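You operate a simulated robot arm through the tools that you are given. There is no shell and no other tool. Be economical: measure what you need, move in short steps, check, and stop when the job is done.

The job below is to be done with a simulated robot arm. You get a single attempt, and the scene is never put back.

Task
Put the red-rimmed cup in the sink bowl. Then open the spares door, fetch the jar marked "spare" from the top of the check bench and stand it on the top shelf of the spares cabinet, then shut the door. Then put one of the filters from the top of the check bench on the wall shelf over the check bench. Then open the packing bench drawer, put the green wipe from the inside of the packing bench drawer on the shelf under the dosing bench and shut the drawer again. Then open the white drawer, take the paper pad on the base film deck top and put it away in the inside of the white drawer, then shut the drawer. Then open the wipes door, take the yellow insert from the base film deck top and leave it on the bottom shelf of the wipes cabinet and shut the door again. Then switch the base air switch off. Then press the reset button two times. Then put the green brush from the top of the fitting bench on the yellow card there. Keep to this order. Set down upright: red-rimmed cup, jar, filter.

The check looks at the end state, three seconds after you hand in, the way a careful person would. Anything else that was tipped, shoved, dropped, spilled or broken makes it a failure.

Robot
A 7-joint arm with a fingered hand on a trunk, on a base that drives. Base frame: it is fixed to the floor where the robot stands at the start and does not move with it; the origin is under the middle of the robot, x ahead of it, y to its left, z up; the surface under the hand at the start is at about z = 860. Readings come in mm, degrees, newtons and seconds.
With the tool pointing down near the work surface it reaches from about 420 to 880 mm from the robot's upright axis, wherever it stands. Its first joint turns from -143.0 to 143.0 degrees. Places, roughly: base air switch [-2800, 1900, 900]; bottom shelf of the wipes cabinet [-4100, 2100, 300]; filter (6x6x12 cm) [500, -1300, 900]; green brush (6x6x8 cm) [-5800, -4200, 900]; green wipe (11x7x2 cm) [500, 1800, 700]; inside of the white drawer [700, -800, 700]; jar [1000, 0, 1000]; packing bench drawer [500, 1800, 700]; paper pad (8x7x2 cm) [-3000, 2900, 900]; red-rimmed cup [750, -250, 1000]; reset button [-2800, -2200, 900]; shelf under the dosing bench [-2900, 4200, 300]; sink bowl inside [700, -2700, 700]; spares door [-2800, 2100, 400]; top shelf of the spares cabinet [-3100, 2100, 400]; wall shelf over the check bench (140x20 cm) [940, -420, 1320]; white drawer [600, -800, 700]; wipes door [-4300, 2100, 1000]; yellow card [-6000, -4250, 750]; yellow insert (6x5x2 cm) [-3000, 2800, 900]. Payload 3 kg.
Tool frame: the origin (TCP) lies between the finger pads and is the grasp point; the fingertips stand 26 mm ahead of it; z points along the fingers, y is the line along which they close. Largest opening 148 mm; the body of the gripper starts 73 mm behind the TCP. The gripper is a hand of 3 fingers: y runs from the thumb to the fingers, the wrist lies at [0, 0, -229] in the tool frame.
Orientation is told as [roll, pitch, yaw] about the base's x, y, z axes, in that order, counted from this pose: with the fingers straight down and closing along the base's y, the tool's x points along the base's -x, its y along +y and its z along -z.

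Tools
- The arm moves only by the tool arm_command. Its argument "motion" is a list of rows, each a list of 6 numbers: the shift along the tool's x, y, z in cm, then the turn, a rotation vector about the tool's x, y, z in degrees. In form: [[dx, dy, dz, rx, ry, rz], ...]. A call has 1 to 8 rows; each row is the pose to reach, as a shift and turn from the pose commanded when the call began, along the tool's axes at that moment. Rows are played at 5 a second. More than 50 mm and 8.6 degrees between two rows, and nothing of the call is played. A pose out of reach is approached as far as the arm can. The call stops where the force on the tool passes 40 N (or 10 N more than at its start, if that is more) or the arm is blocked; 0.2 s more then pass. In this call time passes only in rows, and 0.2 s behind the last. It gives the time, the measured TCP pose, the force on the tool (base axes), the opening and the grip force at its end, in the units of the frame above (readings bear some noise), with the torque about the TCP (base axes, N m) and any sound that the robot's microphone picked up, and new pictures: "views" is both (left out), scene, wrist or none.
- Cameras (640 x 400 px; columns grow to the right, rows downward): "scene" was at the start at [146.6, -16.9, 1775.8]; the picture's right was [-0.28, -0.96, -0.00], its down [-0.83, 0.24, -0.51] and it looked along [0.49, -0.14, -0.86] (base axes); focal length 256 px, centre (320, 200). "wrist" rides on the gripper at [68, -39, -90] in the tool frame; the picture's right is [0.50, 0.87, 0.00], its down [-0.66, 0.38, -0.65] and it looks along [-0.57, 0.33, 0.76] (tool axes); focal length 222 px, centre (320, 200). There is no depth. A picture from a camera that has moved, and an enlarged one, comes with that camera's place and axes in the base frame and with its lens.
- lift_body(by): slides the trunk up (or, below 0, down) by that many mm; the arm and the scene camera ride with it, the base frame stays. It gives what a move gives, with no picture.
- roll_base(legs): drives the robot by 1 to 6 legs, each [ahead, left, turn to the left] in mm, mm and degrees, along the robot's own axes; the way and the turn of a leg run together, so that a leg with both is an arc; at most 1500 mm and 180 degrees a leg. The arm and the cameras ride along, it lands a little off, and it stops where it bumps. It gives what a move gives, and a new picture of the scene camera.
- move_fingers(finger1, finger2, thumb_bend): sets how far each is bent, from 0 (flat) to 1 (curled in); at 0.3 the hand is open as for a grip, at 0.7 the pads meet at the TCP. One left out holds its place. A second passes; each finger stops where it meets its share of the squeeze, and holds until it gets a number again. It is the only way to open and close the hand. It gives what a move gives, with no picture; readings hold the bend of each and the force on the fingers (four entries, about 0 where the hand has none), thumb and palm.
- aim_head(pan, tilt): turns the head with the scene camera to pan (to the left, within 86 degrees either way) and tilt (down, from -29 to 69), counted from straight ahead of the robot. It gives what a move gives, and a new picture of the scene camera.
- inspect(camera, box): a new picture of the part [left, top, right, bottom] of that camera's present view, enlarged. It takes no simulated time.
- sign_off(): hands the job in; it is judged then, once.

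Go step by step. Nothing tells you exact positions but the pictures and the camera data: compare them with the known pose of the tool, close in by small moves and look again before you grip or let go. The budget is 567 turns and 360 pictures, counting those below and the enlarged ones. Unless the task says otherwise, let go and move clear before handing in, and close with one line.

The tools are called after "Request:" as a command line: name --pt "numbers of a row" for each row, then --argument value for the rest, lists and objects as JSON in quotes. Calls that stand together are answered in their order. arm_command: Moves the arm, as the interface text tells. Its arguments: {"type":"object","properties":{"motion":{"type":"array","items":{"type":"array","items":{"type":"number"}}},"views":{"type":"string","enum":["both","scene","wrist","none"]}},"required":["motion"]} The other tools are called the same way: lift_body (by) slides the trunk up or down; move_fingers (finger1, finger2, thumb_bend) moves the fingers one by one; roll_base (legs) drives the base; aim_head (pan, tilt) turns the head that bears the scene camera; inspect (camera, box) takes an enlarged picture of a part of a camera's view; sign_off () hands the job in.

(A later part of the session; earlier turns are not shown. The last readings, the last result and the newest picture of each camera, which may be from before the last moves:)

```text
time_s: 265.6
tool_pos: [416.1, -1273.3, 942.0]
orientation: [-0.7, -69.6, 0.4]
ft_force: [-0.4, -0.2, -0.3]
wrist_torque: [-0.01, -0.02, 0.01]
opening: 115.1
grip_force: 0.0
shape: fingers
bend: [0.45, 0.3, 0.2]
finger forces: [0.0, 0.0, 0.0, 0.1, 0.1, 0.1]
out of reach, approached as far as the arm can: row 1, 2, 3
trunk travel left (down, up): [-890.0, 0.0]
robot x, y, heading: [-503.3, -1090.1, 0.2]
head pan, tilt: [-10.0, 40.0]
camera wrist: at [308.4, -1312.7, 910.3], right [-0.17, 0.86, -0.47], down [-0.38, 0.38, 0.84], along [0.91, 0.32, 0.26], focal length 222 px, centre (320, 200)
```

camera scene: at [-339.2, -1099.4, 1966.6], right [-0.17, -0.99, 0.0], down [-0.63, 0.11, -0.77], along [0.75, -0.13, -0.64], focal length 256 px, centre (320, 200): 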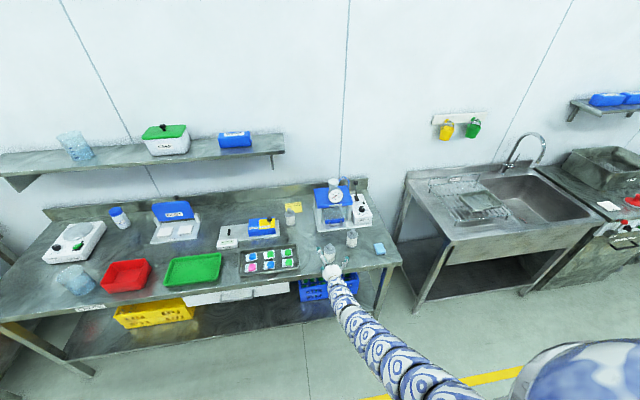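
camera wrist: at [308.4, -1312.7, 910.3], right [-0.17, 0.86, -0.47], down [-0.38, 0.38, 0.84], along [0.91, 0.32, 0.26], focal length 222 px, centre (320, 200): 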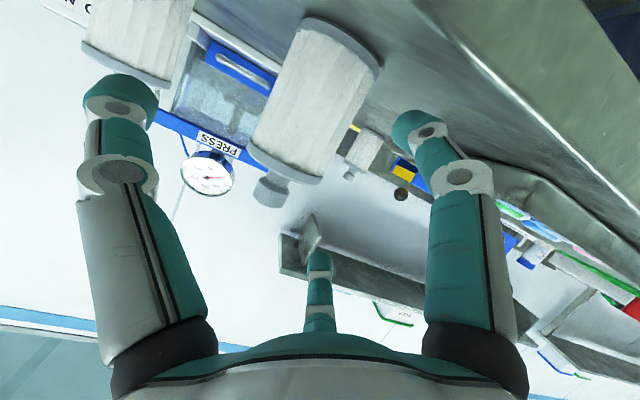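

The arm is at its limit; I use the trunk and base for the fine approach.

Request:
lift_body --by -24

Request:
roll_base --legs '[[36, 6, 0]]'

Request:
arm_command --pt "0 0 0 0 0 0" --views "wrist"

```text
time_s: 266.3
tool_pos: [417.2, -1273.5, 918.0]
orientation: [-0.6, -69.4, 0.5]
ft_force: [-0.3, 0.9, 1.7]
wrist_torque: [0.06, 0.01, 0.01]
opening: 113.2
grip_force: 1.3
shape: fingers
bend: [0.47, 0.3, 0.2]
finger forces: [2.0, 0.0, 0.1, 0.0, 0.0, 0.0]
trunk travel left (down, up): [-866.0, 24.0]
robot x, y, heading: [-509.0, -1086.4, -0.1]
head pan, tilt: [-10.0, 40.0]
```

```text
time_s: 267.2
tool_pos: [453.3, -1266.3, 918.1]
orientation: [-0.8, -69.4, 0.4]
ft_force: [-0.6, -0.4, 3.0]
wrist_torque: [0.07, 0.04, -0.02]
opening: 112.6
grip_force: 1.9
shape: fingers
bend: [0.47, 0.3, 0.2]
finger forces: [3.1, 0.0, 0.0, 0.0, 0.0, 0.0]
trunk travel left (down, up): [-866.0, 24.0]
robot x, y, heading: [-471.4, -1080.5, 0.1]
head pan, tilt: [-10.0, 40.0]
camera scene: at [-303.0, -1092.6, 1942.6], right [-0.17, -0.99, 0.0], down [-0.63, 0.11, -0.77], along [0.75, -0.13, -0.64], focal length 256 px, centre (320, 200)
```

scene: 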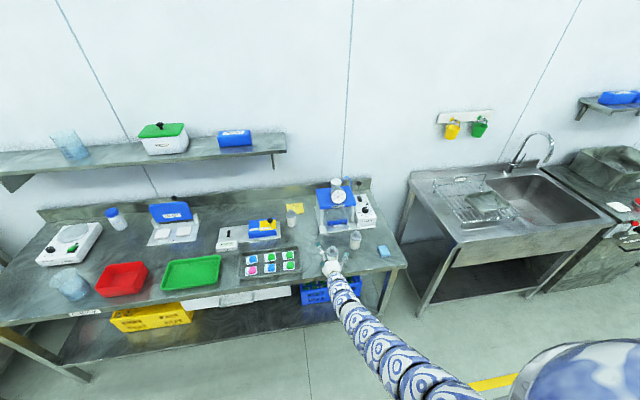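

```text
time_s: 267.6
tool_pos: [454.1, -1267.0, 917.5]
orientation: [-0.7, -69.5, 0.4]
ft_force: [-1.1, 0.2, 1.8]
wrist_torque: [0.1, 0.03, 0.0]
opening: 113.2
grip_force: 0.7
shape: fingers
bend: [0.47, 0.3, 0.2]
finger forces: [2.2, 0.0, 0.0, 0.0, 0.0, 0.1]
trunk travel left (down, up): [-866.0, 24.0]
robot x, y, heading: [-471.7, -1079.5, 0.2]
head pan, tilt: [-10.0, 40.0]
camera wrist: at [344.7, -1306.2, 886.6], right [-0.17, 0.86, -0.47], down [-0.38, 0.38, 0.84], along [0.91, 0.32, 0.26], focal length 222 px, centre (320, 200)
```

wrist: 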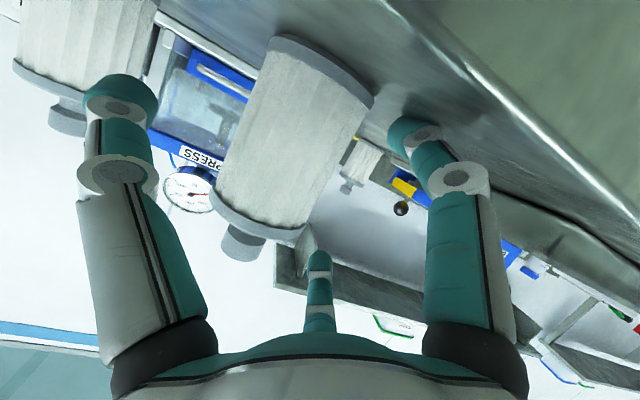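

Request:
lift_body --by 5

Request:
roll_base --legs '[[0, -15, 0]]'

Request:
move_fingers --finger1 0.48 --finger2 0.46 --thumb_bend 0.44

Request:
arm_command --pt "0 0 0 0 0 0" --views "wrist"

```text
time_s: 268.1
tool_pos: [453.4, -1266.8, 923.8]
orientation: [-0.7, -69.5, 0.3]
ft_force: [0.2, 0.8, 1.1]
wrist_torque: [0.03, 0.03, 0.01]
opening: 114.6
grip_force: 0.2
shape: fingers
bend: [0.45, 0.3, 0.2]
finger forces: [0.0, 0.0, 0.0, 0.0, 0.0, 0.0]
trunk travel left (down, up): [-871.0, 19.0]
robot x, y, heading: [-472.2, -1081.9, 0.2]
head pan, tilt: [-10.0, 40.0]
```

```text
time_s: 268.9
tool_pos: [453.3, -1283.1, 923.0]
orientation: [-0.5, -69.4, 0.2]
ft_force: [0.0, -0.3, -0.9]
wrist_torque: [0.01, 0.0, 0.01]
opening: 114.7
grip_force: 0.0
shape: fingers
bend: [0.45, 0.3, 0.2]
finger forces: [0.1, 0.1, 0.1, 0.1, 0.1, 0.0]
trunk travel left (down, up): [-871.0, 19.0]
robot x, y, heading: [-470.2, -1096.7, -0.0]
head pan, tilt: [-10.0, 40.0]
camera scene: at [-305.2, -1110.4, 1947.8], right [-0.17, -0.99, 0.0], down [-0.63, 0.11, -0.77], along [0.75, -0.13, -0.64], focal length 256 px, centre (320, 200)
```

scene: 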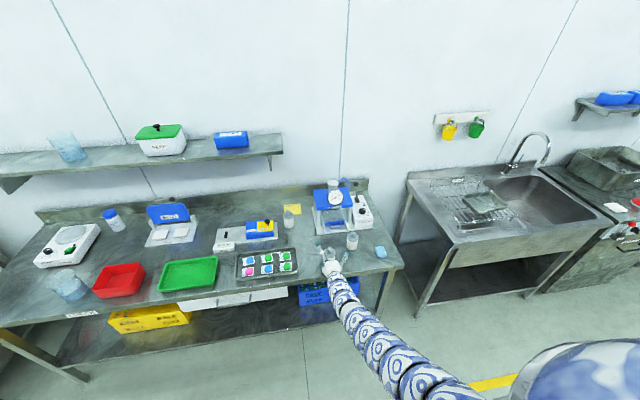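

```text
time_s: 269.9
tool_pos: [453.4, -1282.6, 923.2]
orientation: [-0.8, -69.6, 0.4]
ft_force: [0.1, 0.1, -1.5]
wrist_torque: [0.01, -0.01, 0.0]
opening: 76.2
grip_force: 0.1
shape: fingers
bend: [0.48, 0.46, 0.44]
finger forces: [0.0, 0.0, 0.0, 0.1, 0.1, 0.0]
trunk travel left (down, up): [-871.0, 19.0]
robot x, y, heading: [-470.2, -1094.9, 0.3]
head pan, tilt: [-10.0, 40.0]
```

```text
time_s: 270.3
tool_pos: [452.5, -1283.1, 924.5]
orientation: [-0.8, -69.6, 0.3]
ft_force: [0.2, -0.2, -0.8]
wrist_torque: [0.02, -0.02, 0.0]
opening: 76.2
grip_force: 0.0
shape: fingers
bend: [0.48, 0.46, 0.44]
finger forces: [0.0, 0.0, 0.1, 0.0, 0.0, 0.0]
trunk travel left (down, up): [-871.0, 19.0]
robot x, y, heading: [-472.1, -1097.5, 0.3]
head pan, tilt: [-10.0, 40.0]
camera wrist: at [344.5, -1321.5, 891.5], right [-0.17, 0.86, -0.47], down [-0.38, 0.38, 0.84], along [0.91, 0.32, 0.26], focal length 222 px, centre (320, 200)
```

wrist: 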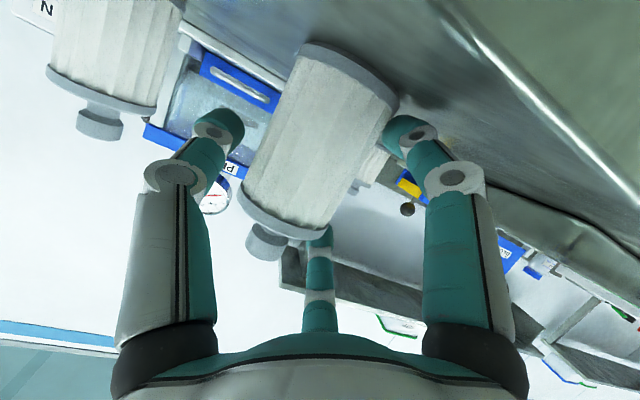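

Well centred. I close and squeeze.

Request:
move_fingers --finger1 0.53 --finger2 0.53 --thumb_bend 0.53

Request:
move_fingers --finger1 0.68 --finger2 0.68 --thumb_bend 0.68

Request:
lift_body --by 19

Request:
arm_command --pt "0 0 0 0 0 0" --views "wrist"

```text
time_s: 271.3
tool_pos: [451.9, -1282.8, 923.3]
orientation: [-0.7, -69.5, 0.4]
ft_force: [-0.5, -0.1, 0.6]
wrist_torque: [0.01, 0.0, 0.0]
opening: 62.4
grip_force: 3.7
shape: fingers
bend: [0.51, 0.52, 0.51]
finger forces: [2.7, 0.8, 0.0, 0.0, 3.6, 0.0]
trunk travel left (down, up): [-871.0, 19.0]
robot x, y, heading: [-475.1, -1092.0, 0.3]
head pan, tilt: [-10.0, 40.0]
```

```text
time_s: 272.3
tool_pos: [452.8, -1283.7, 924.3]
orientation: [-0.6, -69.5, 0.3]
ft_force: [-0.2, -1.5, 4.3]
wrist_torque: [0.0, -0.02, -0.03]
opening: 58.4
grip_force: 18.8
shape: fingers
bend: [0.52, 0.53, 0.55]
finger forces: [9.2, 10.1, 0.0, 0.1, 17.9, 0.0]
trunk travel left (down, up): [-871.0, 19.0]
robot x, y, heading: [-468.8, -1095.3, -0.2]
head pan, tilt: [-10.0, 40.0]
```

```text
time_s: 272.9
tool_pos: [452.5, -1282.9, 942.0]
orientation: [-0.7, -69.4, 0.4]
ft_force: [0.5, 0.4, -1.0]
wrist_torque: [0.03, 0.03, -0.01]
opening: 57.0
grip_force: 17.7
shape: fingers
bend: [0.53, 0.54, 0.55]
finger forces: [8.5, 9.9, 0.0, 0.0, 16.7, 0.1]
trunk travel left (down, up): [-890.0, 0.0]
robot x, y, heading: [-471.9, -1093.6, 0.2]
head pan, tilt: [-10.0, 40.0]
```

```text
time_s: 273.3
tool_pos: [453.1, -1283.3, 942.2]
orientation: [-0.8, -69.4, 0.4]
ft_force: [0.6, 0.6, -0.7]
wrist_torque: [0.01, -0.01, -0.01]
opening: 56.6
grip_force: 17.5
shape: fingers
bend: [0.53, 0.54, 0.55]
finger forces: [8.6, 9.9, 0.0, 0.1, 16.8, 0.0]
trunk travel left (down, up): [-890.0, 0.0]
robot x, y, heading: [-465.5, -1097.9, 0.1]
head pan, tilt: [-10.0, 40.0]
camera wrist: at [344.6, -1321.6, 910.3], right [-0.17, 0.86, -0.47], down [-0.38, 0.38, 0.84], along [0.91, 0.32, 0.26], focal length 222 px, centre (320, 200)
```

wrist: 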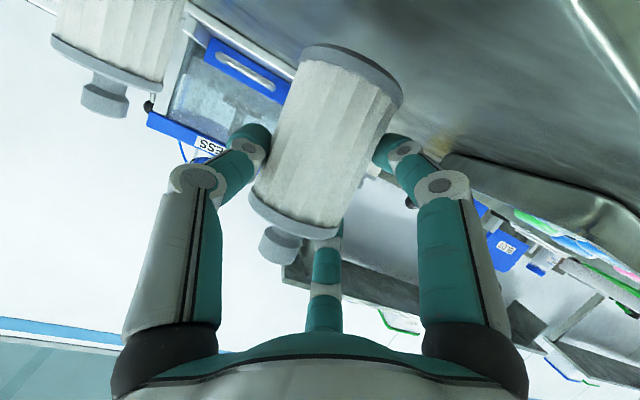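

Lifted. I back away from the bench and raise the arm to shelf height.

Request:
roll_base --legs '[[-480, 0, 0]]'

Request:
arm_command --pt "-3.96 0 -2.53 0 0 0" --pt "-7.9 0 -5.06 0 0 0" --pt "-11.9 0 -7.6 0 0 0" --pt "-15.8 0 -10.1 0 0 0" --pt "-19.8 0 -12.65 0 0 0" --views "none"

Request:
arm_command --pt "-4.2 0 -2 0 0 0" --pt "-8.4 0 -4 0 0 0" --pt "-12.6 0 -6 0 0 0" --pt "-16.8 0 -8 0 0 0" --pt "-21 0 -10 0 0 0" --views "none"

```text
time_s: 276.2
tool_pos: [-34.2, -1287.3, 944.2]
orientation: [-0.7, -69.4, 0.2]
ft_force: [0.8, 0.0, -0.6]
wrist_torque: [0.02, 0.05, -0.01]
opening: 56.7
grip_force: 17.4
shape: fingers
bend: [0.53, 0.54, 0.55]
finger forces: [8.6, 9.9, 0.1, 0.0, 16.9, 0.1]
trunk travel left (down, up): [-890.0, 0.0]
robot x, y, heading: [-954.7, -1096.4, 0.2]
head pan, tilt: [-10.0, 40.0]
camera scene: at [-791.4, -1109.2, 1966.9], right [-0.18, -0.98, 0.0], down [-0.63, 0.11, -0.77], along [0.75, -0.13, -0.64], focal length 256 px, centre (320, 200)
```

scene: 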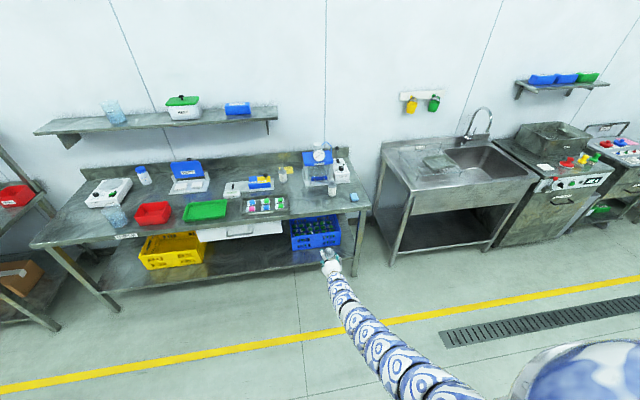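

```text
time_s: 277.6
tool_pos: [-199.1, -899.0, 1135.5]
orientation: [-15.8, -75.5, 50.4]
ft_force: [0.1, 0.7, -1.3]
wrist_torque: [-0.01, 0.01, -0.01]
opening: 55.9
grip_force: 17.9
shape: fingers
bend: [0.54, 0.54, 0.56]
finger forces: [8.9, 9.9, 0.1, 0.1, 17.2, 0.0]
out of reach, approached as far as the arm can: row 2, 3, 4, 5
trunk travel left (down, up): [-890.0, 0.0]
robot x, y, heading: [-957.8, -1095.5, -0.4]
head pan, tilt: [-10.0, 40.0]
stopped in row 5: the arm was blocked; the commanded pose is now the measured one
```

```text
time_s: 278.8
tool_pos: [-197.7, -900.6, 1134.8]
orientation: [-15.5, -75.6, 50.0]
ft_force: [0.4, -0.5, -0.8]
wrist_torque: [0.01, 0.01, -0.02]
opening: 55.4
grip_force: 18.2
shape: fingers
bend: [0.54, 0.54, 0.56]
finger forces: [8.8, 9.8, 0.0, 0.0, 17.2, 0.0]
out of reach, approached as far as the arm can: row 1, 2, 3, 4, 5
trunk travel left (down, up): [-890.0, 0.0]
robot x, y, heading: [-954.4, -1096.7, -0.0]
head pan, tilt: [-10.0, 40.0]
```

The arm ended in an odd pose (swung left). I look before proceeding.

Request:
aim_head --pan 10 --tilt 40

Request:
arm_command --pt "0 0 0 0 0 0" --views "wrist"

```text
time_s: 279.6
tool_pos: [-199.1, -898.8, 1134.9]
orientation: [-15.5, -75.7, 50.0]
ft_force: [0.3, -0.2, -0.3]
wrist_torque: [-0.01, -0.01, -0.02]
opening: 55.4
grip_force: 17.6
shape: fingers
bend: [0.54, 0.54, 0.56]
finger forces: [8.8, 9.9, 0.1, 0.1, 17.3, 0.0]
trunk travel left (down, up): [-890.0, 0.0]
robot x, y, heading: [-957.2, -1095.0, -0.2]
head pan, tilt: [10.0, 40.0]
camera scene: at [-790.3, -1079.7, 1966.8], right [0.17, -0.99, 0.0], down [-0.63, -0.11, -0.77], along [0.75, 0.13, -0.64], focal length 256 px, centre (320, 200)
```

scene: 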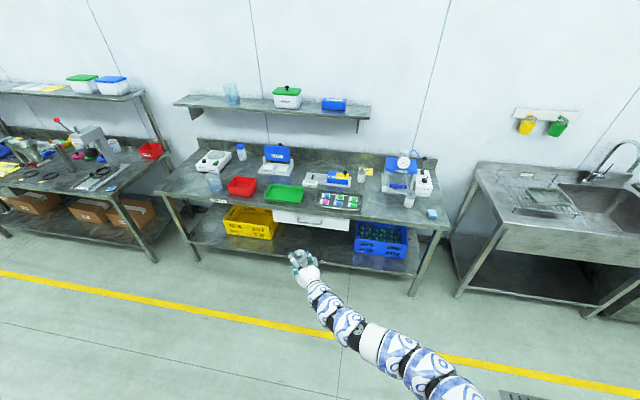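

```text
time_s: 280.0
tool_pos: [-198.3, -899.1, 1135.4]
orientation: [-15.5, -75.6, 50.0]
ft_force: [0.5, -0.3, -0.7]
wrist_torque: [0.0, 0.01, -0.02]
opening: 55.7
grip_force: 17.8
shape: fingers
bend: [0.54, 0.54, 0.56]
finger forces: [8.8, 9.9, 0.0, 0.1, 17.3, 0.1]
trunk travel left (down, up): [-890.0, 0.0]
robot x, y, heading: [-955.2, -1096.4, -0.1]
head pan, tilt: [10.0, 40.0]
camera wrist: at [-258.9, -993.3, 1093.2], right [-0.58, 0.61, -0.54], down [-0.64, 0.08, 0.77], along [0.51, 0.79, 0.35], focal length 222 px, centre (320, 200)
```

wrist: 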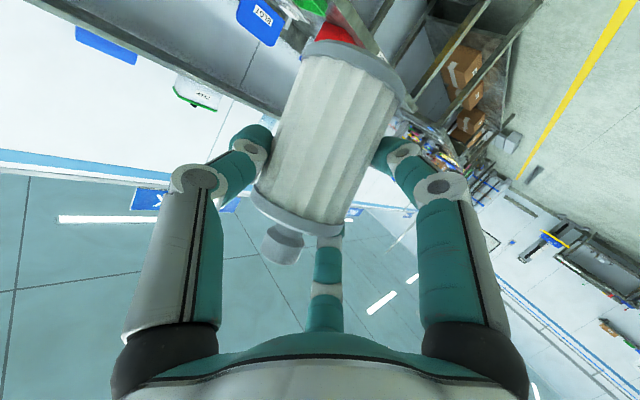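

Request:
arm_command --pt "-4.85 -0.3 -1.2 0 0 0" --pt "-9.7 -0.6 -2.4 0 0 0" --views "none"

```text
time_s: 280.6
tool_pos: [-196.8, -898.8, 1133.8]
orientation: [-15.5, -75.6, 49.9]
ft_force: [0.0, 0.7, -0.4]
wrist_torque: [-0.02, 0.0, 0.03]
opening: 55.4
grip_force: 18.1
shape: fingers
bend: [0.54, 0.54, 0.56]
finger forces: [8.8, 9.8, 0.1, 0.0, 17.2, 0.0]
out of reach, approached as far as the arm can: row 1, 2
trunk travel left (down, up): [-890.0, 0.0]
robot x, y, heading: [-954.1, -1095.7, 0.0]
head pan, tilt: [10.0, 40.0]
```

Request:
arm_command --pt "0 0 4.5 0 0 0" --pt "0 0 9 0 0 0" --views "none"

Request:
arm_command --pt "-4.7 -0.3 -1.2 0 0 0" --pt "-9.4 -0.6 -2.4 0 0 0" --views "scene"

```text
time_s: 281.2
tool_pos: [-125.5, -852.9, 1113.1]
orientation: [-15.2, -75.5, 49.9]
ft_force: [-1.0, 3.6, 0.9]
wrist_torque: [-0.15, 0.14, -0.21]
opening: 55.5
grip_force: 18.4
shape: fingers
bend: [0.54, 0.55, 0.56]
finger forces: [9.0, 10.3, 0.0, 0.1, 17.7, 0.0]
trunk travel left (down, up): [-890.0, 0.0]
robot x, y, heading: [-955.6, -1096.9, 0.1]
head pan, tilt: [10.0, 40.0]
```

```text
time_s: 281.8
tool_pos: [-127.1, -847.8, 1149.8]
orientation: [-15.7, -75.6, 50.2]
ft_force: [-0.3, -0.2, -0.4]
wrist_torque: [-0.03, 0.0, -0.06]
opening: 55.5
grip_force: 18.0
shape: fingers
bend: [0.54, 0.55, 0.56]
finger forces: [8.6, 9.8, 0.0, 0.1, 17.0, 0.0]
out of reach, approached as far as the arm can: row 1, 2
trunk travel left (down, up): [-890.0, 0.0]
robot x, y, heading: [-956.9, -1093.1, -0.1]
head pan, tilt: [10.0, 40.0]
camera scene: at [-790.4, -1077.7, 1966.8], right [0.17, -0.98, 0.0], down [-0.63, -0.11, -0.77], along [0.75, 0.13, -0.64], focal length 256 px, centre (320, 200)
```

scene: 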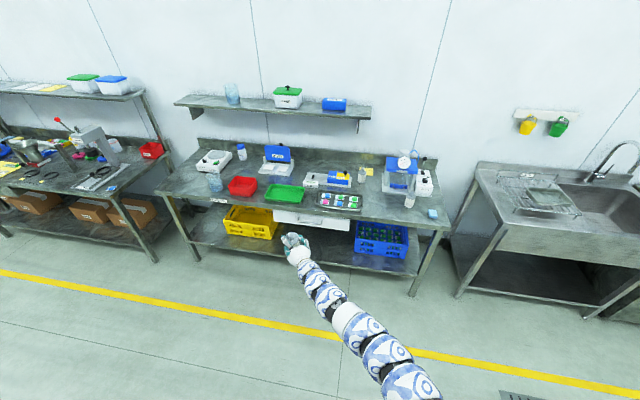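

I extend the arm outward before rising further.

Request:
arm_command --pt "0 0 4 0 0 0" --pt "0 0 8 0 0 0" --pt "0 0 12 0 0 0" --pt "0 0 16 0 0 0" --views "none"

Request:
arm_command --pt "-4.7 -0.3 -1.2 0 0 0" --pt "-9.4 -0.6 -2.4 0 0 0" --pt "-14 -0.9 -3.6 0 0 0" --views "none"

```text
time_s: 283.0
tool_pos: [-199.5, -618.9, 1104.8]
orientation: [-13.9, -74.4, 63.1]
ft_force: [0.4, 0.2, 0.1]
wrist_torque: [-0.02, 0.05, 0.04]
opening: 54.8
grip_force: 17.8
shape: fingers
bend: [0.54, 0.56, 0.56]
finger forces: [9.2, 9.1, 0.0, 0.0, 17.1, 0.2]
out of reach, approached as far as the arm can: row 3, 4
trunk travel left (down, up): [-890.0, 0.0]
robot x, y, heading: [-957.1, -1099.7, -0.0]
head pan, tilt: [10.0, 40.0]
stopped in row 4: the arm was blocked; the commanded pose is now the measured one
```

```text
time_s: 283.8
tool_pos: [-197.5, -617.3, 1249.8]
orientation: [-14.3, -74.4, 63.5]
ft_force: [0.5, 0.4, -1.4]
wrist_torque: [0.01, 0.02, 0.04]
opening: 54.3
grip_force: 17.1
shape: fingers
bend: [0.55, 0.56, 0.56]
finger forces: [9.0, 8.8, 0.0, 0.0, 16.8, 0.0]
trunk travel left (down, up): [-890.0, 0.0]
robot x, y, heading: [-956.2, -1095.9, -0.3]
head pan, tilt: [10.0, 40.0]
```

Now it rises fine. Continue to shelf height.

Request:
arm_command --pt "-4.7 -0.3 -1.2 0 0 0" --pt "-9.4 -0.6 -2.4 0 0 0" --pt "-14 -0.9 -3.6 0 0 0" --pt "-16 -1.0 -4.1 0 0 0" --views "none"

Request:
arm_command --pt "0 0 0 0 0 0" --views "both"

```text
time_s: 284.8
tool_pos: [-197.4, -616.0, 1418.7]
orientation: [-14.7, -74.5, 63.6]
ft_force: [0.2, 0.3, -0.9]
wrist_torque: [0.02, 0.05, 0.02]
opening: 54.8
grip_force: 17.8
shape: fingers
bend: [0.55, 0.56, 0.56]
finger forces: [8.9, 8.8, 0.0, 0.0, 16.8, 0.0]
trunk travel left (down, up): [-890.0, 0.0]
robot x, y, heading: [-956.4, -1095.0, 0.0]
head pan, tilt: [10.0, 40.0]
```

```text
time_s: 285.2
tool_pos: [-196.6, -615.7, 1417.1]
orientation: [-14.6, -74.5, 63.5]
ft_force: [-0.6, 0.2, -0.4]
wrist_torque: [0.0, 0.04, -0.01]
opening: 54.3
grip_force: 17.1
shape: fingers
bend: [0.55, 0.56, 0.56]
finger forces: [8.9, 8.8, 0.0, 0.0, 16.8, 0.0]
trunk travel left (down, up): [-890.0, 0.0]
robot x, y, heading: [-953.2, -1092.8, -0.4]
head pan, tilt: [10.0, 40.0]
camera scene: at [-790.4, -1079.3, 1966.8], right [0.17, -0.99, 0.0], down [-0.63, -0.11, -0.77], along [0.75, 0.13, -0.64], focal length 256 px, centre (320, 200)
camera wrist: at [-233.7, -722.4, 1378.0], right [-0.72, 0.44, -0.54], down [-0.63, -0.07, 0.78], along [0.3, 0.89, 0.33], focal length 222 px, centre (320, 200)
```

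scene: 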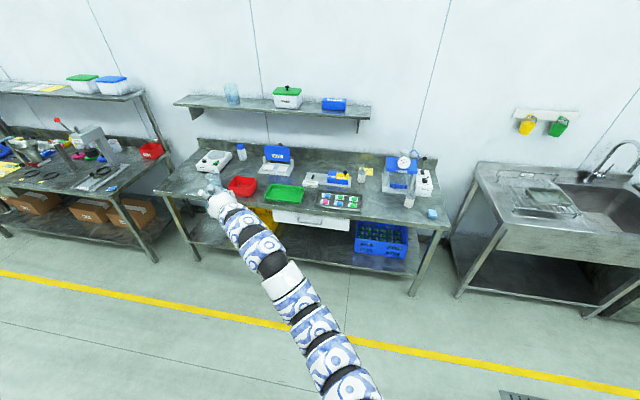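
wrist: 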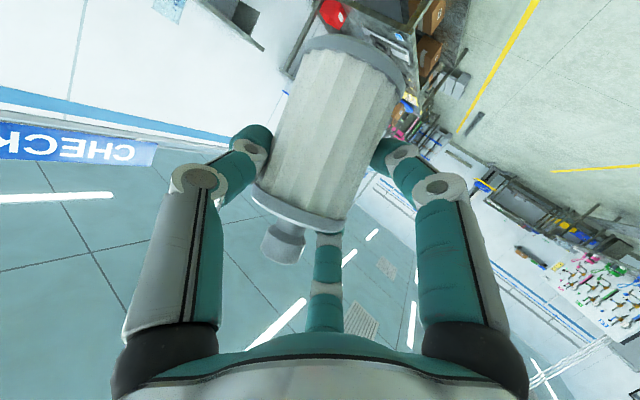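

The filter is at shelf height. I turn the base so the hand points at the wall, and drive along to the free left part of the shelf.

Request:
roll_base --legs '[[0, 0, -48.4], [-1080, 959, 0]]'

Request:
aim_head --pan 45 --tilt 30

```text
time_s: 294.6
tool_pos: [-71.9, 73.7, 1417.3]
orientation: [-14.4, -74.4, 13.9]
ft_force: [-0.1, 0.3, 0.0]
wrist_torque: [0.05, 0.03, 0.0]
opening: 54.5
grip_force: 17.0
shape: fingers
bend: [0.55, 0.56, 0.56]
finger forces: [8.8, 8.8, 0.0, 0.0, 16.8, 0.0]
trunk travel left (down, up): [-890.0, 0.0]
robot x, y, heading: [-930.7, 339.4, -49.7]
head pan, tilt: [10.0, 40.0]
camera scene: at [-811.0, 226.0, 1966.8], right [-0.64, -0.77, 0.0], down [-0.5, 0.41, -0.77], along [0.59, -0.49, -0.64], focal length 256 px, centre (320, 200)
```

scene: 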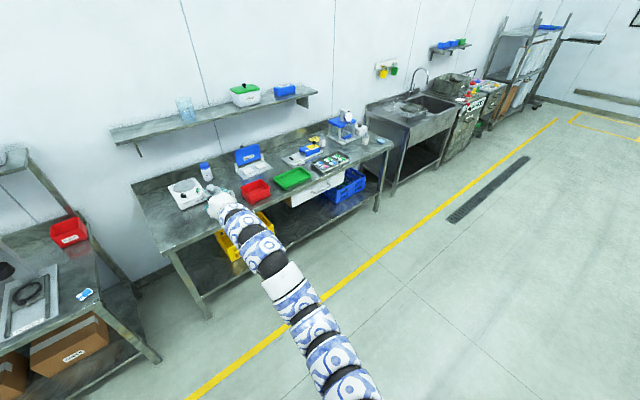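

```text
time_s: 295.6
tool_pos: [-71.9, 73.7, 1417.3]
orientation: [-14.4, -74.6, 13.9]
ft_force: [0.1, 0.5, -0.5]
wrist_torque: [-0.02, 0.03, -0.01]
opening: 54.5
grip_force: 17.4
shape: fingers
bend: [0.55, 0.56, 0.56]
finger forces: [8.9, 8.8, 0.1, 0.0, 16.8, 0.0]
trunk travel left (down, up): [-890.0, 0.0]
robot x, y, heading: [-934.1, 336.5, -49.7]
head pan, tilt: [45.0, 30.0]
camera scene: at [-786.3, 272.4, 1982.1], right [-0.08, -1.0, 0.0], down [-0.5, 0.04, -0.87], along [0.86, -0.07, -0.5], focal length 256 px, centre (320, 200)
```

scene: 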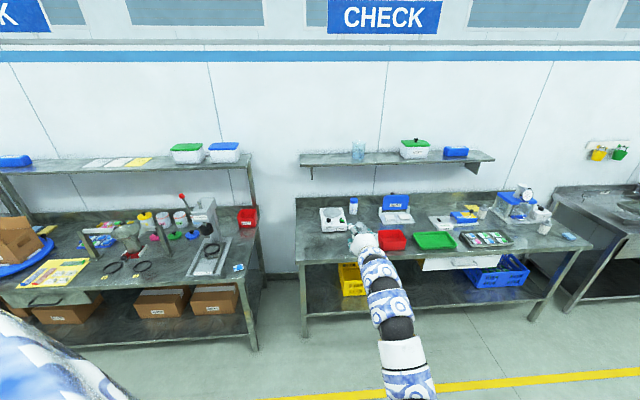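

Request:
arm_command --pt "0 0 2 -0.7 2.7 1.8" --pt "0 0 4 -1.35 5.46 3.6" --views "none"

Request:
arm_command --pt "0 0 3 0 0 0" --pt "0 0 6 0 0 0" --views "none"

```text
time_s: 296.2
tool_pos: [-34.2, 74.3, 1406.2]
orientation: [0.0, -69.4, 0.1]
ft_force: [0.5, 0.7, -0.7]
wrist_torque: [0.0, 0.04, 0.0]
opening: 54.4
grip_force: 17.2
shape: fingers
bend: [0.55, 0.56, 0.56]
finger forces: [8.9, 8.9, 0.0, 0.1, 16.9, 0.0]
trunk travel left (down, up): [-890.0, 0.0]
robot x, y, heading: [-929.6, 340.1, -49.5]
head pan, tilt: [45.0, 30.0]
```

```text
time_s: 296.8
tool_pos: [22.1, 76.0, 1386.2]
orientation: [0.1, -69.5, 0.1]
ft_force: [0.4, -0.6, -0.8]
wrist_torque: [0.0, 0.01, -0.01]
opening: 54.6
grip_force: 17.2
shape: fingers
bend: [0.55, 0.56, 0.56]
finger forces: [8.9, 8.9, 0.0, 0.0, 16.9, 0.0]
trunk travel left (down, up): [-890.0, 0.0]
robot x, y, heading: [-928.3, 340.7, -49.9]
head pan, tilt: [45.0, 30.0]
```

Request:
arm_command --pt "-2.8 0 -1.05 0 0 0" --pt "-5.6 0 -2.1 0 0 0" --views "none"

Request:
roll_base --legs '[[376, 468, 0]]'

Request:
inspect --camera "scene" --box '[240, 60, 480, 230]'

Request:
arm_command --pt "0 0 0 0 0 0" --views "wrist"

```text
time_s: 297.4
tool_pos: [21.6, 75.6, 1446.2]
orientation: [0.1, -69.3, 0.2]
ft_force: [0.4, -0.1, -1.1]
wrist_torque: [0.03, -0.01, 0.01]
opening: 54.3
grip_force: 17.0
shape: fingers
bend: [0.55, 0.56, 0.56]
finger forces: [8.9, 8.6, 0.0, 0.1, 16.9, 0.0]
trunk travel left (down, up): [-890.0, 0.0]
robot x, y, heading: [-926.8, 338.3, -49.8]
head pan, tilt: [45.0, 30.0]
```

```text
time_s: 300.7
tool_pos: [619.5, 94.2, 1444.0]
orientation: [0.1, -69.3, 0.5]
ft_force: [-0.5, 0.1, -1.1]
wrist_torque: [-0.01, 0.04, -0.02]
opening: 54.5
grip_force: 17.4
shape: fingers
bend: [0.55, 0.56, 0.56]
finger forces: [8.9, 8.7, 0.0, 0.1, 16.9, 0.0]
trunk travel left (down, up): [-890.0, 0.0]
robot x, y, heading: [-333.7, 352.6, -49.3]
head pan, tilt: [45.0, 30.0]
camera scene: at [-189.9, 286.8, 1982.1], right [-0.07, -1.0, 0.0], down [-0.5, 0.04, -0.87], along [0.86, -0.06, -0.5], focal length 256 px, centre (320, 200)
```

scene: 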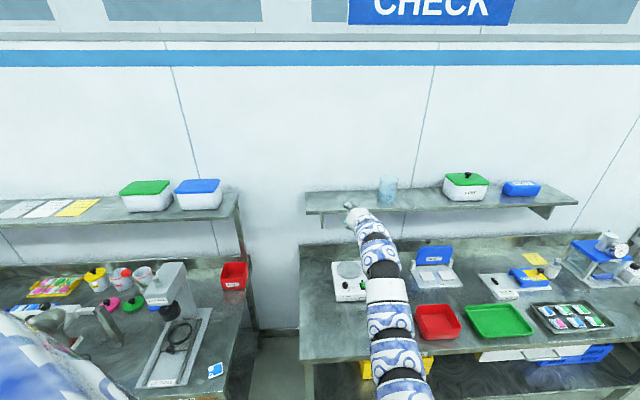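

```text
2.35 times, centred on (360, 145) of scene
camera zoom: at [-189.9, 286.8, 1982.1], right [-0.07, -1.0, 0.0], down [-0.5, 0.04, -0.87], along [0.86, -0.06, -0.5], focal length 603 px, centre (226, 329)
```

zoom: 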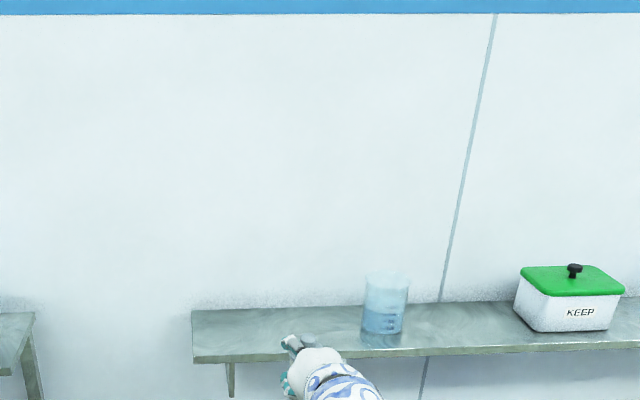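

```text
time_s: 301.1
tool_pos: [618.3, 94.0, 1444.5]
orientation: [0.0, -69.4, 0.4]
ft_force: [-0.3, 0.3, -0.8]
wrist_torque: [0.01, 0.0, 0.01]
opening: 54.6
grip_force: 17.2
shape: fingers
bend: [0.55, 0.56, 0.56]
finger forces: [8.9, 8.8, 0.1, 0.0, 16.9, 0.0]
trunk travel left (down, up): [-890.0, 0.0]
robot x, y, heading: [-338.1, 351.5, -49.3]
head pan, tilt: [45.0, 30.0]
camera wrist: at [510.9, 53.9, 1413.2], right [-0.18, 0.86, -0.47], down [-0.39, 0.38, 0.84], along [0.9, 0.33, 0.26], focal length 222 px, centre (320, 200)
```

wrist: 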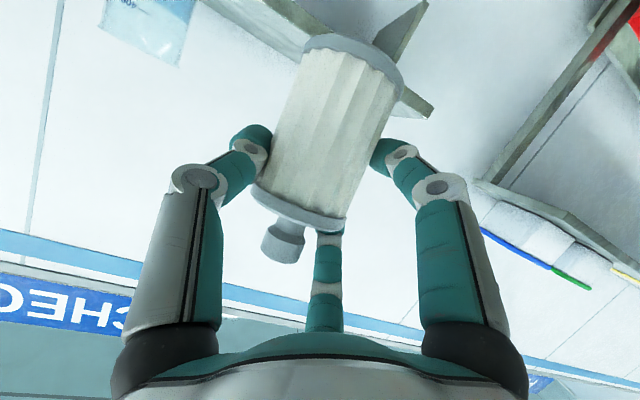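

The shelf is at z≈1320, x 843–1042. I move in so the filter is over (910, 94).

Request:
roll_base --legs '[[190, 221, 0]]'

Request:
arm_command --pt "0 0 0 0 0 0" --views "wrist"

```text
time_s: 303.1
tool_pos: [913.2, 98.9, 1444.3]
orientation: [-0.1, -69.5, 0.8]
ft_force: [0.2, 0.5, -1.1]
wrist_torque: [0.05, 0.01, 0.0]
opening: 54.5
grip_force: 17.2
shape: fingers
bend: [0.55, 0.56, 0.56]
finger forces: [8.9, 8.7, 0.1, 0.1, 16.9, 0.0]
trunk travel left (down, up): [-890.0, 0.0]
robot x, y, heading: [-45.0, 349.7, -49.0]
head pan, tilt: [45.0, 30.0]
camera scene: at [102.5, 286.1, 1982.0], right [-0.07, -1.0, 0.0], down [-0.5, 0.03, -0.87], along [0.86, -0.06, -0.5], focal length 256 px, centre (320, 200)
```

scene: 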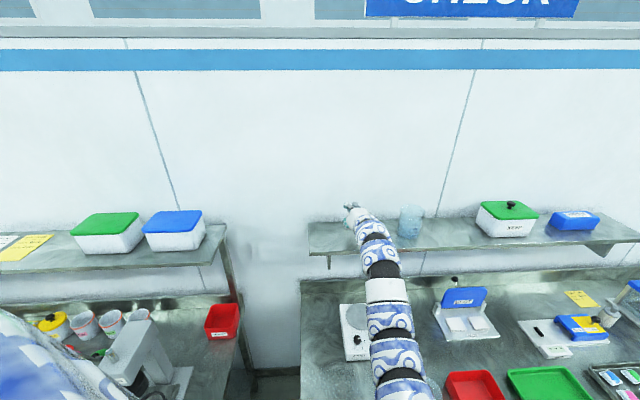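

```text
time_s: 303.6
tool_pos: [911.7, 98.4, 1444.4]
orientation: [-0.1, -69.4, 0.8]
ft_force: [1.0, -0.1, -0.3]
wrist_torque: [0.01, 0.03, 0.01]
opening: 54.5
grip_force: 17.1
shape: fingers
bend: [0.55, 0.56, 0.56]
finger forces: [8.8, 8.7, 0.1, 0.0, 16.9, 0.0]
trunk travel left (down, up): [-890.0, 0.0]
robot x, y, heading: [-40.0, 347.4, -49.5]
head pan, tilt: [45.0, 30.0]
camera wrist: at [804.1, 57.3, 1413.0], right [-0.19, 0.86, -0.47], down [-0.39, 0.37, 0.84], along [0.9, 0.34, 0.26], focal length 222 px, centre (320, 200)
```

wrist: 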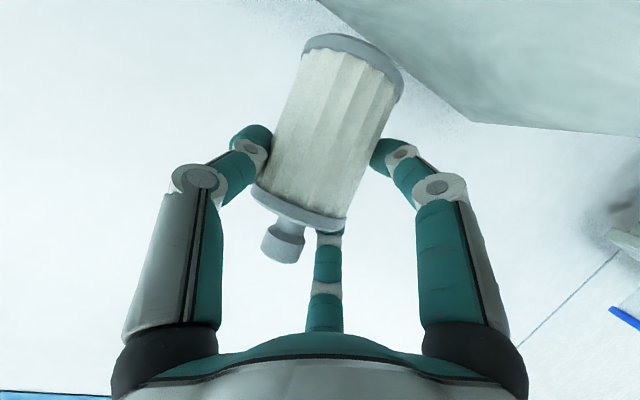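

I lower onto the shelf, feeling for contact.

Request:
lift_body --by -48

Request:
lift_body --by -6

Request:
lift_body --by -5

```text
time_s: 304.4
tool_pos: [910.6, 98.8, 1398.2]
orientation: [-0.1, -69.5, 0.7]
ft_force: [0.3, -1.1, -0.8]
wrist_torque: [0.03, 0.0, 0.04]
opening: 54.4
grip_force: 17.8
shape: fingers
bend: [0.55, 0.56, 0.56]
finger forces: [8.9, 8.9, 0.0, 0.0, 16.8, 0.1]
trunk travel left (down, up): [-842.0, 48.0]
robot x, y, heading: [-42.7, 349.0, -48.9]
head pan, tilt: [45.0, 30.0]
```

```text
time_s: 305.0
tool_pos: [911.3, 97.9, 1393.1]
orientation: [0.0, -69.5, 0.9]
ft_force: [1.6, -1.0, 7.3]
wrist_torque: [-0.1, -0.14, 0.0]
opening: 54.3
grip_force: 17.9
shape: fingers
bend: [0.55, 0.56, 0.56]
finger forces: [9.2, 8.7, 0.1, 0.0, 18.8, 0.0]
trunk travel left (down, up): [-836.0, 54.0]
robot x, y, heading: [-43.3, 347.9, -48.9]
head pan, tilt: [45.0, 30.0]
```

```text
time_s: 305.5
tool_pos: [910.4, 97.7, 1389.1]
orientation: [-0.1, -69.7, 0.9]
ft_force: [5.0, -3.8, 18.7]
wrist_torque: [-0.35, -0.26, 0.07]
opening: 54.1
grip_force: 20.5
shape: fingers
bend: [0.56, 0.55, 0.56]
finger forces: [10.2, 9.8, 0.0, 0.1, 20.8, 0.1]
trunk travel left (down, up): [-831.0, 59.0]
robot x, y, heading: [-42.9, 350.1, -49.1]
head pan, tilt: [45.0, 30.0]
```

Contact made. I release slowly.

Request:
move_fingers --finger1 0.48 --finger2 0.48 --thumb_bend 0.48

Request:
move_fingers --finger1 0.42 --finger2 0.3 --thumb_bend 0.2

Request:
arm_command --pt "0 0 0 0 0 0" --views "wrist"

```text
time_s: 306.5
tool_pos: [911.5, 98.7, 1385.3]
orientation: [0.0, -69.4, 0.7]
ft_force: [0.0, -0.2, 0.2]
wrist_torque: [0.03, 0.02, 0.02]
opening: 68.6
grip_force: 0.0
shape: fingers
bend: [0.48, 0.48, 0.48]
finger forces: [0.2, 0.1, 0.0, 0.0, 0.0, 0.0]
trunk travel left (down, up): [-831.0, 59.0]
robot x, y, heading: [-42.2, 348.7, -49.0]
head pan, tilt: [45.0, 30.0]
```

```text
time_s: 307.5
tool_pos: [911.0, 98.7, 1387.2]
orientation: [0.1, -69.5, 0.8]
ft_force: [-0.5, 0.6, -0.2]
wrist_torque: [0.0, 0.04, 0.02]
opening: 118.7
grip_force: 0.0
shape: fingers
bend: [0.42, 0.3, 0.2]
finger forces: [0.0, 0.0, 0.0, 0.1, 0.0, 0.0]
trunk travel left (down, up): [-831.0, 59.0]
robot x, y, heading: [-44.1, 344.7, -49.0]
head pan, tilt: [45.0, 30.0]
```

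```text
time_s: 307.9
tool_pos: [911.9, 98.3, 1386.6]
orientation: [-0.1, -69.5, 0.8]
ft_force: [0.6, -0.7, 0.2]
wrist_torque: [-0.01, -0.02, 0.03]
opening: 118.8
grip_force: 0.1
shape: fingers
bend: [0.42, 0.3, 0.2]
finger forces: [0.0, 0.0, 0.0, 0.0, 0.0, 0.0]
trunk travel left (down, up): [-831.0, 59.0]
robot x, y, heading: [-45.2, 350.1, -49.0]
head pan, tilt: [45.0, 30.0]
camera wrist: at [803.8, 57.6, 1354.4], right [-0.19, 0.86, -0.47], down [-0.39, 0.37, 0.84], along [0.9, 0.34, 0.26], focal length 222 px, centre (320, 200)
```

wrist: 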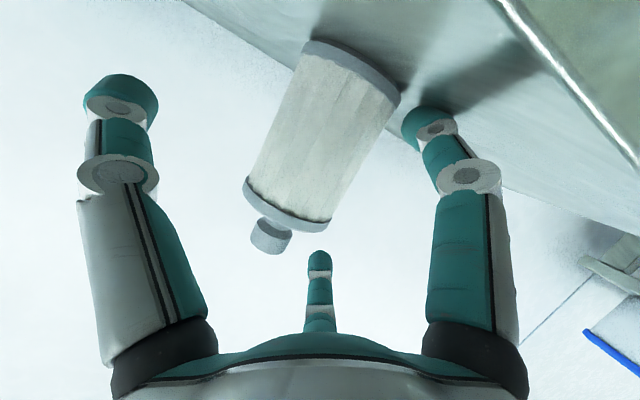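

Request:
arm_command --pt "-0.3 1.0 0 0 0 0" --views "none"

Request:
roll_base --legs '[[-197, -226, 0]]'

Request:
inspect --camera "scene" --box '[280, 150, 480, 290]'

```text
time_s: 308.3
tool_pos: [913.5, 108.6, 1390.0]
orientation: [-0.1, -69.5, 0.9]
ft_force: [-0.3, -0.3, 0.0]
wrist_torque: [0.0, -0.01, 0.03]
opening: 118.9
grip_force: 0.0
shape: fingers
bend: [0.42, 0.3, 0.2]
finger forces: [0.1, 0.0, 0.0, 0.1, 0.1, 0.1]
trunk travel left (down, up): [-831.0, 59.0]
robot x, y, heading: [-44.4, 349.3, -48.6]
head pan, tilt: [45.0, 30.0]
```

```text
time_s: 310.4
tool_pos: [614.2, 110.4, 1390.4]
orientation: [0.0, -69.4, 0.8]
ft_force: [-0.4, -0.9, -0.1]
wrist_torque: [-0.01, 0.0, 0.01]
opening: 118.8
grip_force: 0.0
shape: fingers
bend: [0.42, 0.3, 0.2]
finger forces: [0.1, 0.0, 0.0, 0.0, 0.0, 0.0]
trunk travel left (down, up): [-831.0, 59.0]
robot x, y, heading: [-339.7, 354.7, -49.0]
head pan, tilt: [45.0, 30.0]
camera scene: at [-198.3, 288.0, 1923.3], right [-0.07, -1.0, 0.0], down [-0.5, 0.03, -0.87], along [0.86, -0.06, -0.5], focal length 256 px, centre (320, 200)
```

scene: 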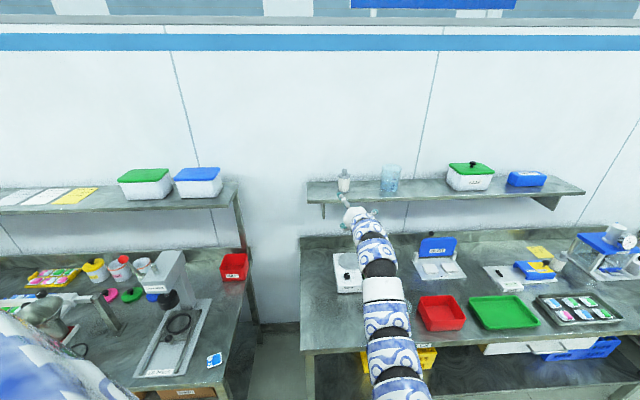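

```text
2.86 times, centred on (380, 220) of scene
camera zoom: at [-198.3, 288.0, 1923.3], right [-0.07, -1.0, 0.0], down [-0.5, 0.03, -0.87], along [0.86, -0.06, -0.5], focal length 732 px, centre (149, 143)
```

zoom: 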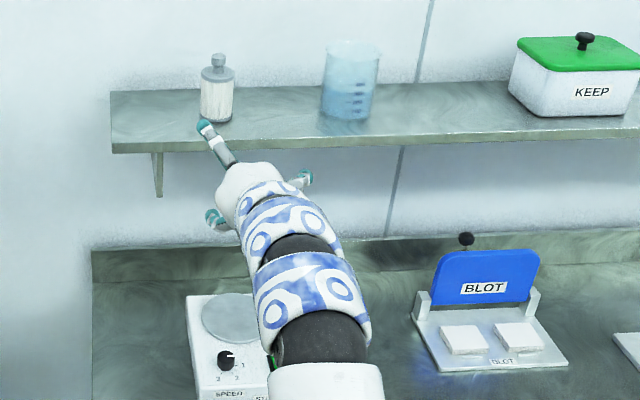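

The filter stands on the shelf. Next the packing bench drawer. I back off and drive left to look at it.

Request:
roll_base --legs '[[-302, -347, 0], [-680, 590, 0], [-680, 590, 0]]'

Request:
aim_head --pan 40 --tilt 40

```text
time_s: 321.8
tool_pos: [140.8, 1925.4, 1390.3]
orientation: [0.0, -69.4, 1.7]
ft_force: [-0.2, 0.0, 0.7]
wrist_torque: [-0.02, 0.0, -0.02]
opening: 118.9
grip_force: 0.3
shape: fingers
bend: [0.42, 0.3, 0.2]
finger forces: [0.0, 0.0, 0.0, 0.0, 0.1, 0.0]
trunk travel left (down, up): [-831.0, 59.0]
robot x, y, heading: [-819.6, 2151.1, -48.2]
head pan, tilt: [45.0, 30.0]
camera scene: at [-672.7, 2092.3, 1923.2], right [-0.06, -1.0, 0.0], down [-0.5, 0.03, -0.87], along [0.86, -0.05, -0.5], focal length 256 px, centre (320, 200)
```

scene: 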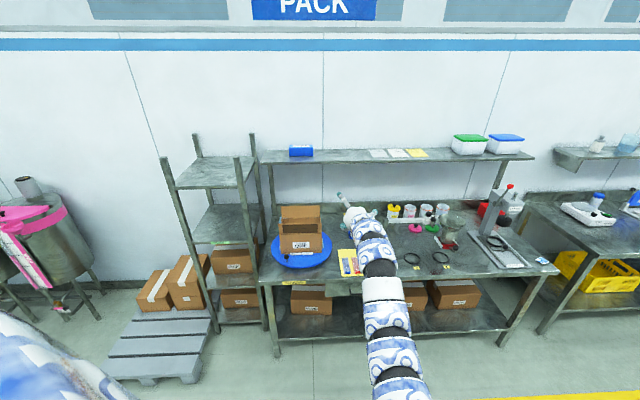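

```text
time_s: 322.6
tool_pos: [141.5, 1924.4, 1389.0]
orientation: [0.0, -69.4, 1.6]
ft_force: [-0.4, 0.0, 0.2]
wrist_torque: [0.0, -0.01, 0.0]
opening: 118.8
grip_force: 0.1
shape: fingers
bend: [0.42, 0.3, 0.2]
finger forces: [0.1, 0.0, 0.0, 0.1, 0.0, 0.0]
trunk travel left (down, up): [-831.0, 59.0]
robot x, y, heading: [-821.6, 2158.5, -48.2]
head pan, tilt: [40.0, 40.0]
camera scene: at [-678.8, 2084.7, 1907.9], right [-0.14, -0.99, 0.0], down [-0.64, 0.09, -0.77], along [0.76, -0.11, -0.64], focal length 256 px, centre (320, 200)
```

scene: 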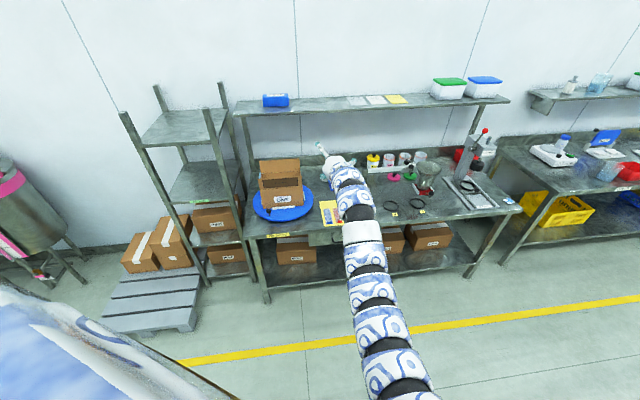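

Request:
lift_body --by -400

Request:
lift_body --by -230

Request:
aim_head --pan 45 --tilt 30

Request:
arm_command --pt "0 0 0 0 0 0" --views "wrist"

```text
time_s: 326.4
tool_pos: [140.9, 1925.3, 989.9]
orientation: [0.0, -69.5, 1.6]
ft_force: [-0.3, -0.2, -0.6]
wrist_torque: [-0.02, -0.05, -0.01]
opening: 119.0
grip_force: 0.1
shape: fingers
bend: [0.42, 0.3, 0.2]
finger forces: [0.0, 0.0, 0.0, 0.1, 0.1, 0.0]
trunk travel left (down, up): [-431.0, 459.0]
robot x, y, heading: [-816.4, 2153.2, -48.4]
head pan, tilt: [40.0, 40.0]
```

```text
time_s: 328.8
tool_pos: [142.1, 1924.5, 760.4]
orientation: [0.0, -69.5, 1.6]
ft_force: [0.4, -1.5, -0.2]
wrist_torque: [0.02, 0.02, -0.02]
opening: 118.8
grip_force: 0.0
shape: fingers
bend: [0.42, 0.3, 0.2]
finger forces: [0.0, 0.0, 0.0, 0.1, 0.0, 0.0]
trunk travel left (down, up): [-201.0, 689.0]
robot x, y, heading: [-820.3, 2155.9, -48.1]
head pan, tilt: [40.0, 40.0]
```

```text
time_s: 329.5
tool_pos: [141.8, 1925.2, 760.2]
orientation: [0.0, -69.5, 1.7]
ft_force: [-0.4, -0.3, -0.3]
wrist_torque: [-0.02, 0.03, 0.01]
opening: 118.7
grip_force: 0.0
shape: fingers
bend: [0.42, 0.3, 0.2]
finger forces: [0.1, 0.1, 0.1, 0.0, 0.0, 0.0]
trunk travel left (down, up): [-201.0, 689.0]
robot x, y, heading: [-816.4, 2155.9, -48.2]
head pan, tilt: [45.0, 30.0]
camera scene: at [-672.7, 2091.7, 1293.1], right [-0.06, -1.0, 0.0], down [-0.5, 0.03, -0.87], along [0.86, -0.05, -0.5], focal length 256 px, centre (320, 200)
```

scene: 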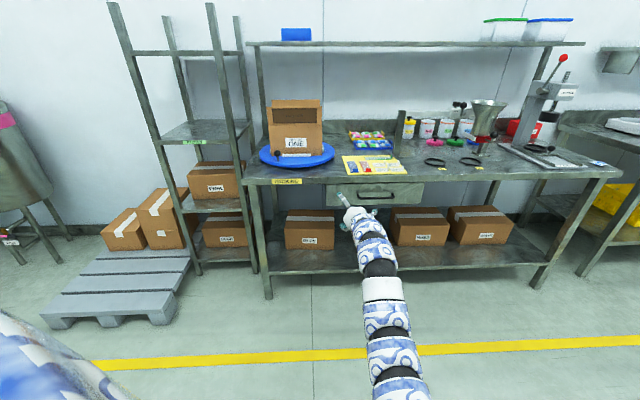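

```text
time_s: 329.9
tool_pos: [142.2, 1925.8, 760.1]
orientation: [0.0, -69.5, 1.6]
ft_force: [-0.4, 0.7, 0.1]
wrist_torque: [0.03, -0.02, 0.0]
opening: 119.0
grip_force: 0.0
shape: fingers
bend: [0.42, 0.3, 0.2]
finger forces: [0.1, 0.0, 0.0, 0.1, 0.0, 0.1]
trunk travel left (down, up): [-201.0, 689.0]
robot x, y, heading: [-819.8, 2152.4, -48.2]
head pan, tilt: [45.0, 30.0]
camera wrist: at [34.4, 1882.8, 727.9], right [-0.2, 0.86, -0.47], down [-0.39, 0.37, 0.84], along [0.9, 0.35, 0.27], focal length 222 px, centre (320, 200)
```

wrist: 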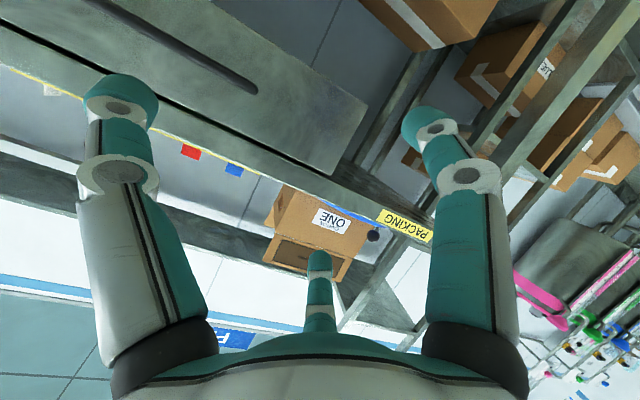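

Request:
inspect --camera "scene" --box '[300, 140, 460, 240]'

```text
4.00 times, centred on (380, 190) of scene
camera zoom: at [-672.7, 2091.8, 1293.2], right [-0.06, -1.0, 0.0], down [-0.5, 0.03, -0.87], along [0.86, -0.05, -0.5], focal length 1026 px, centre (80, 240)
```

zoom: 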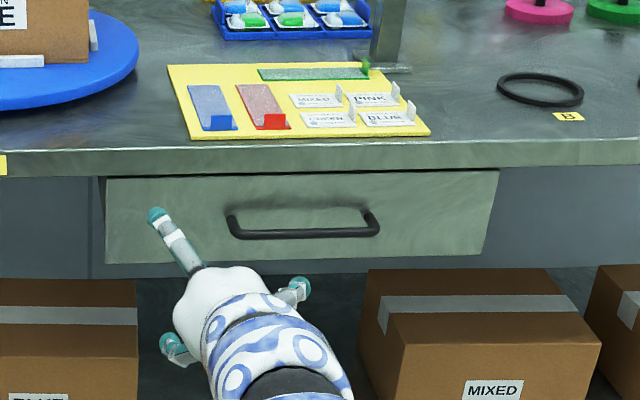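

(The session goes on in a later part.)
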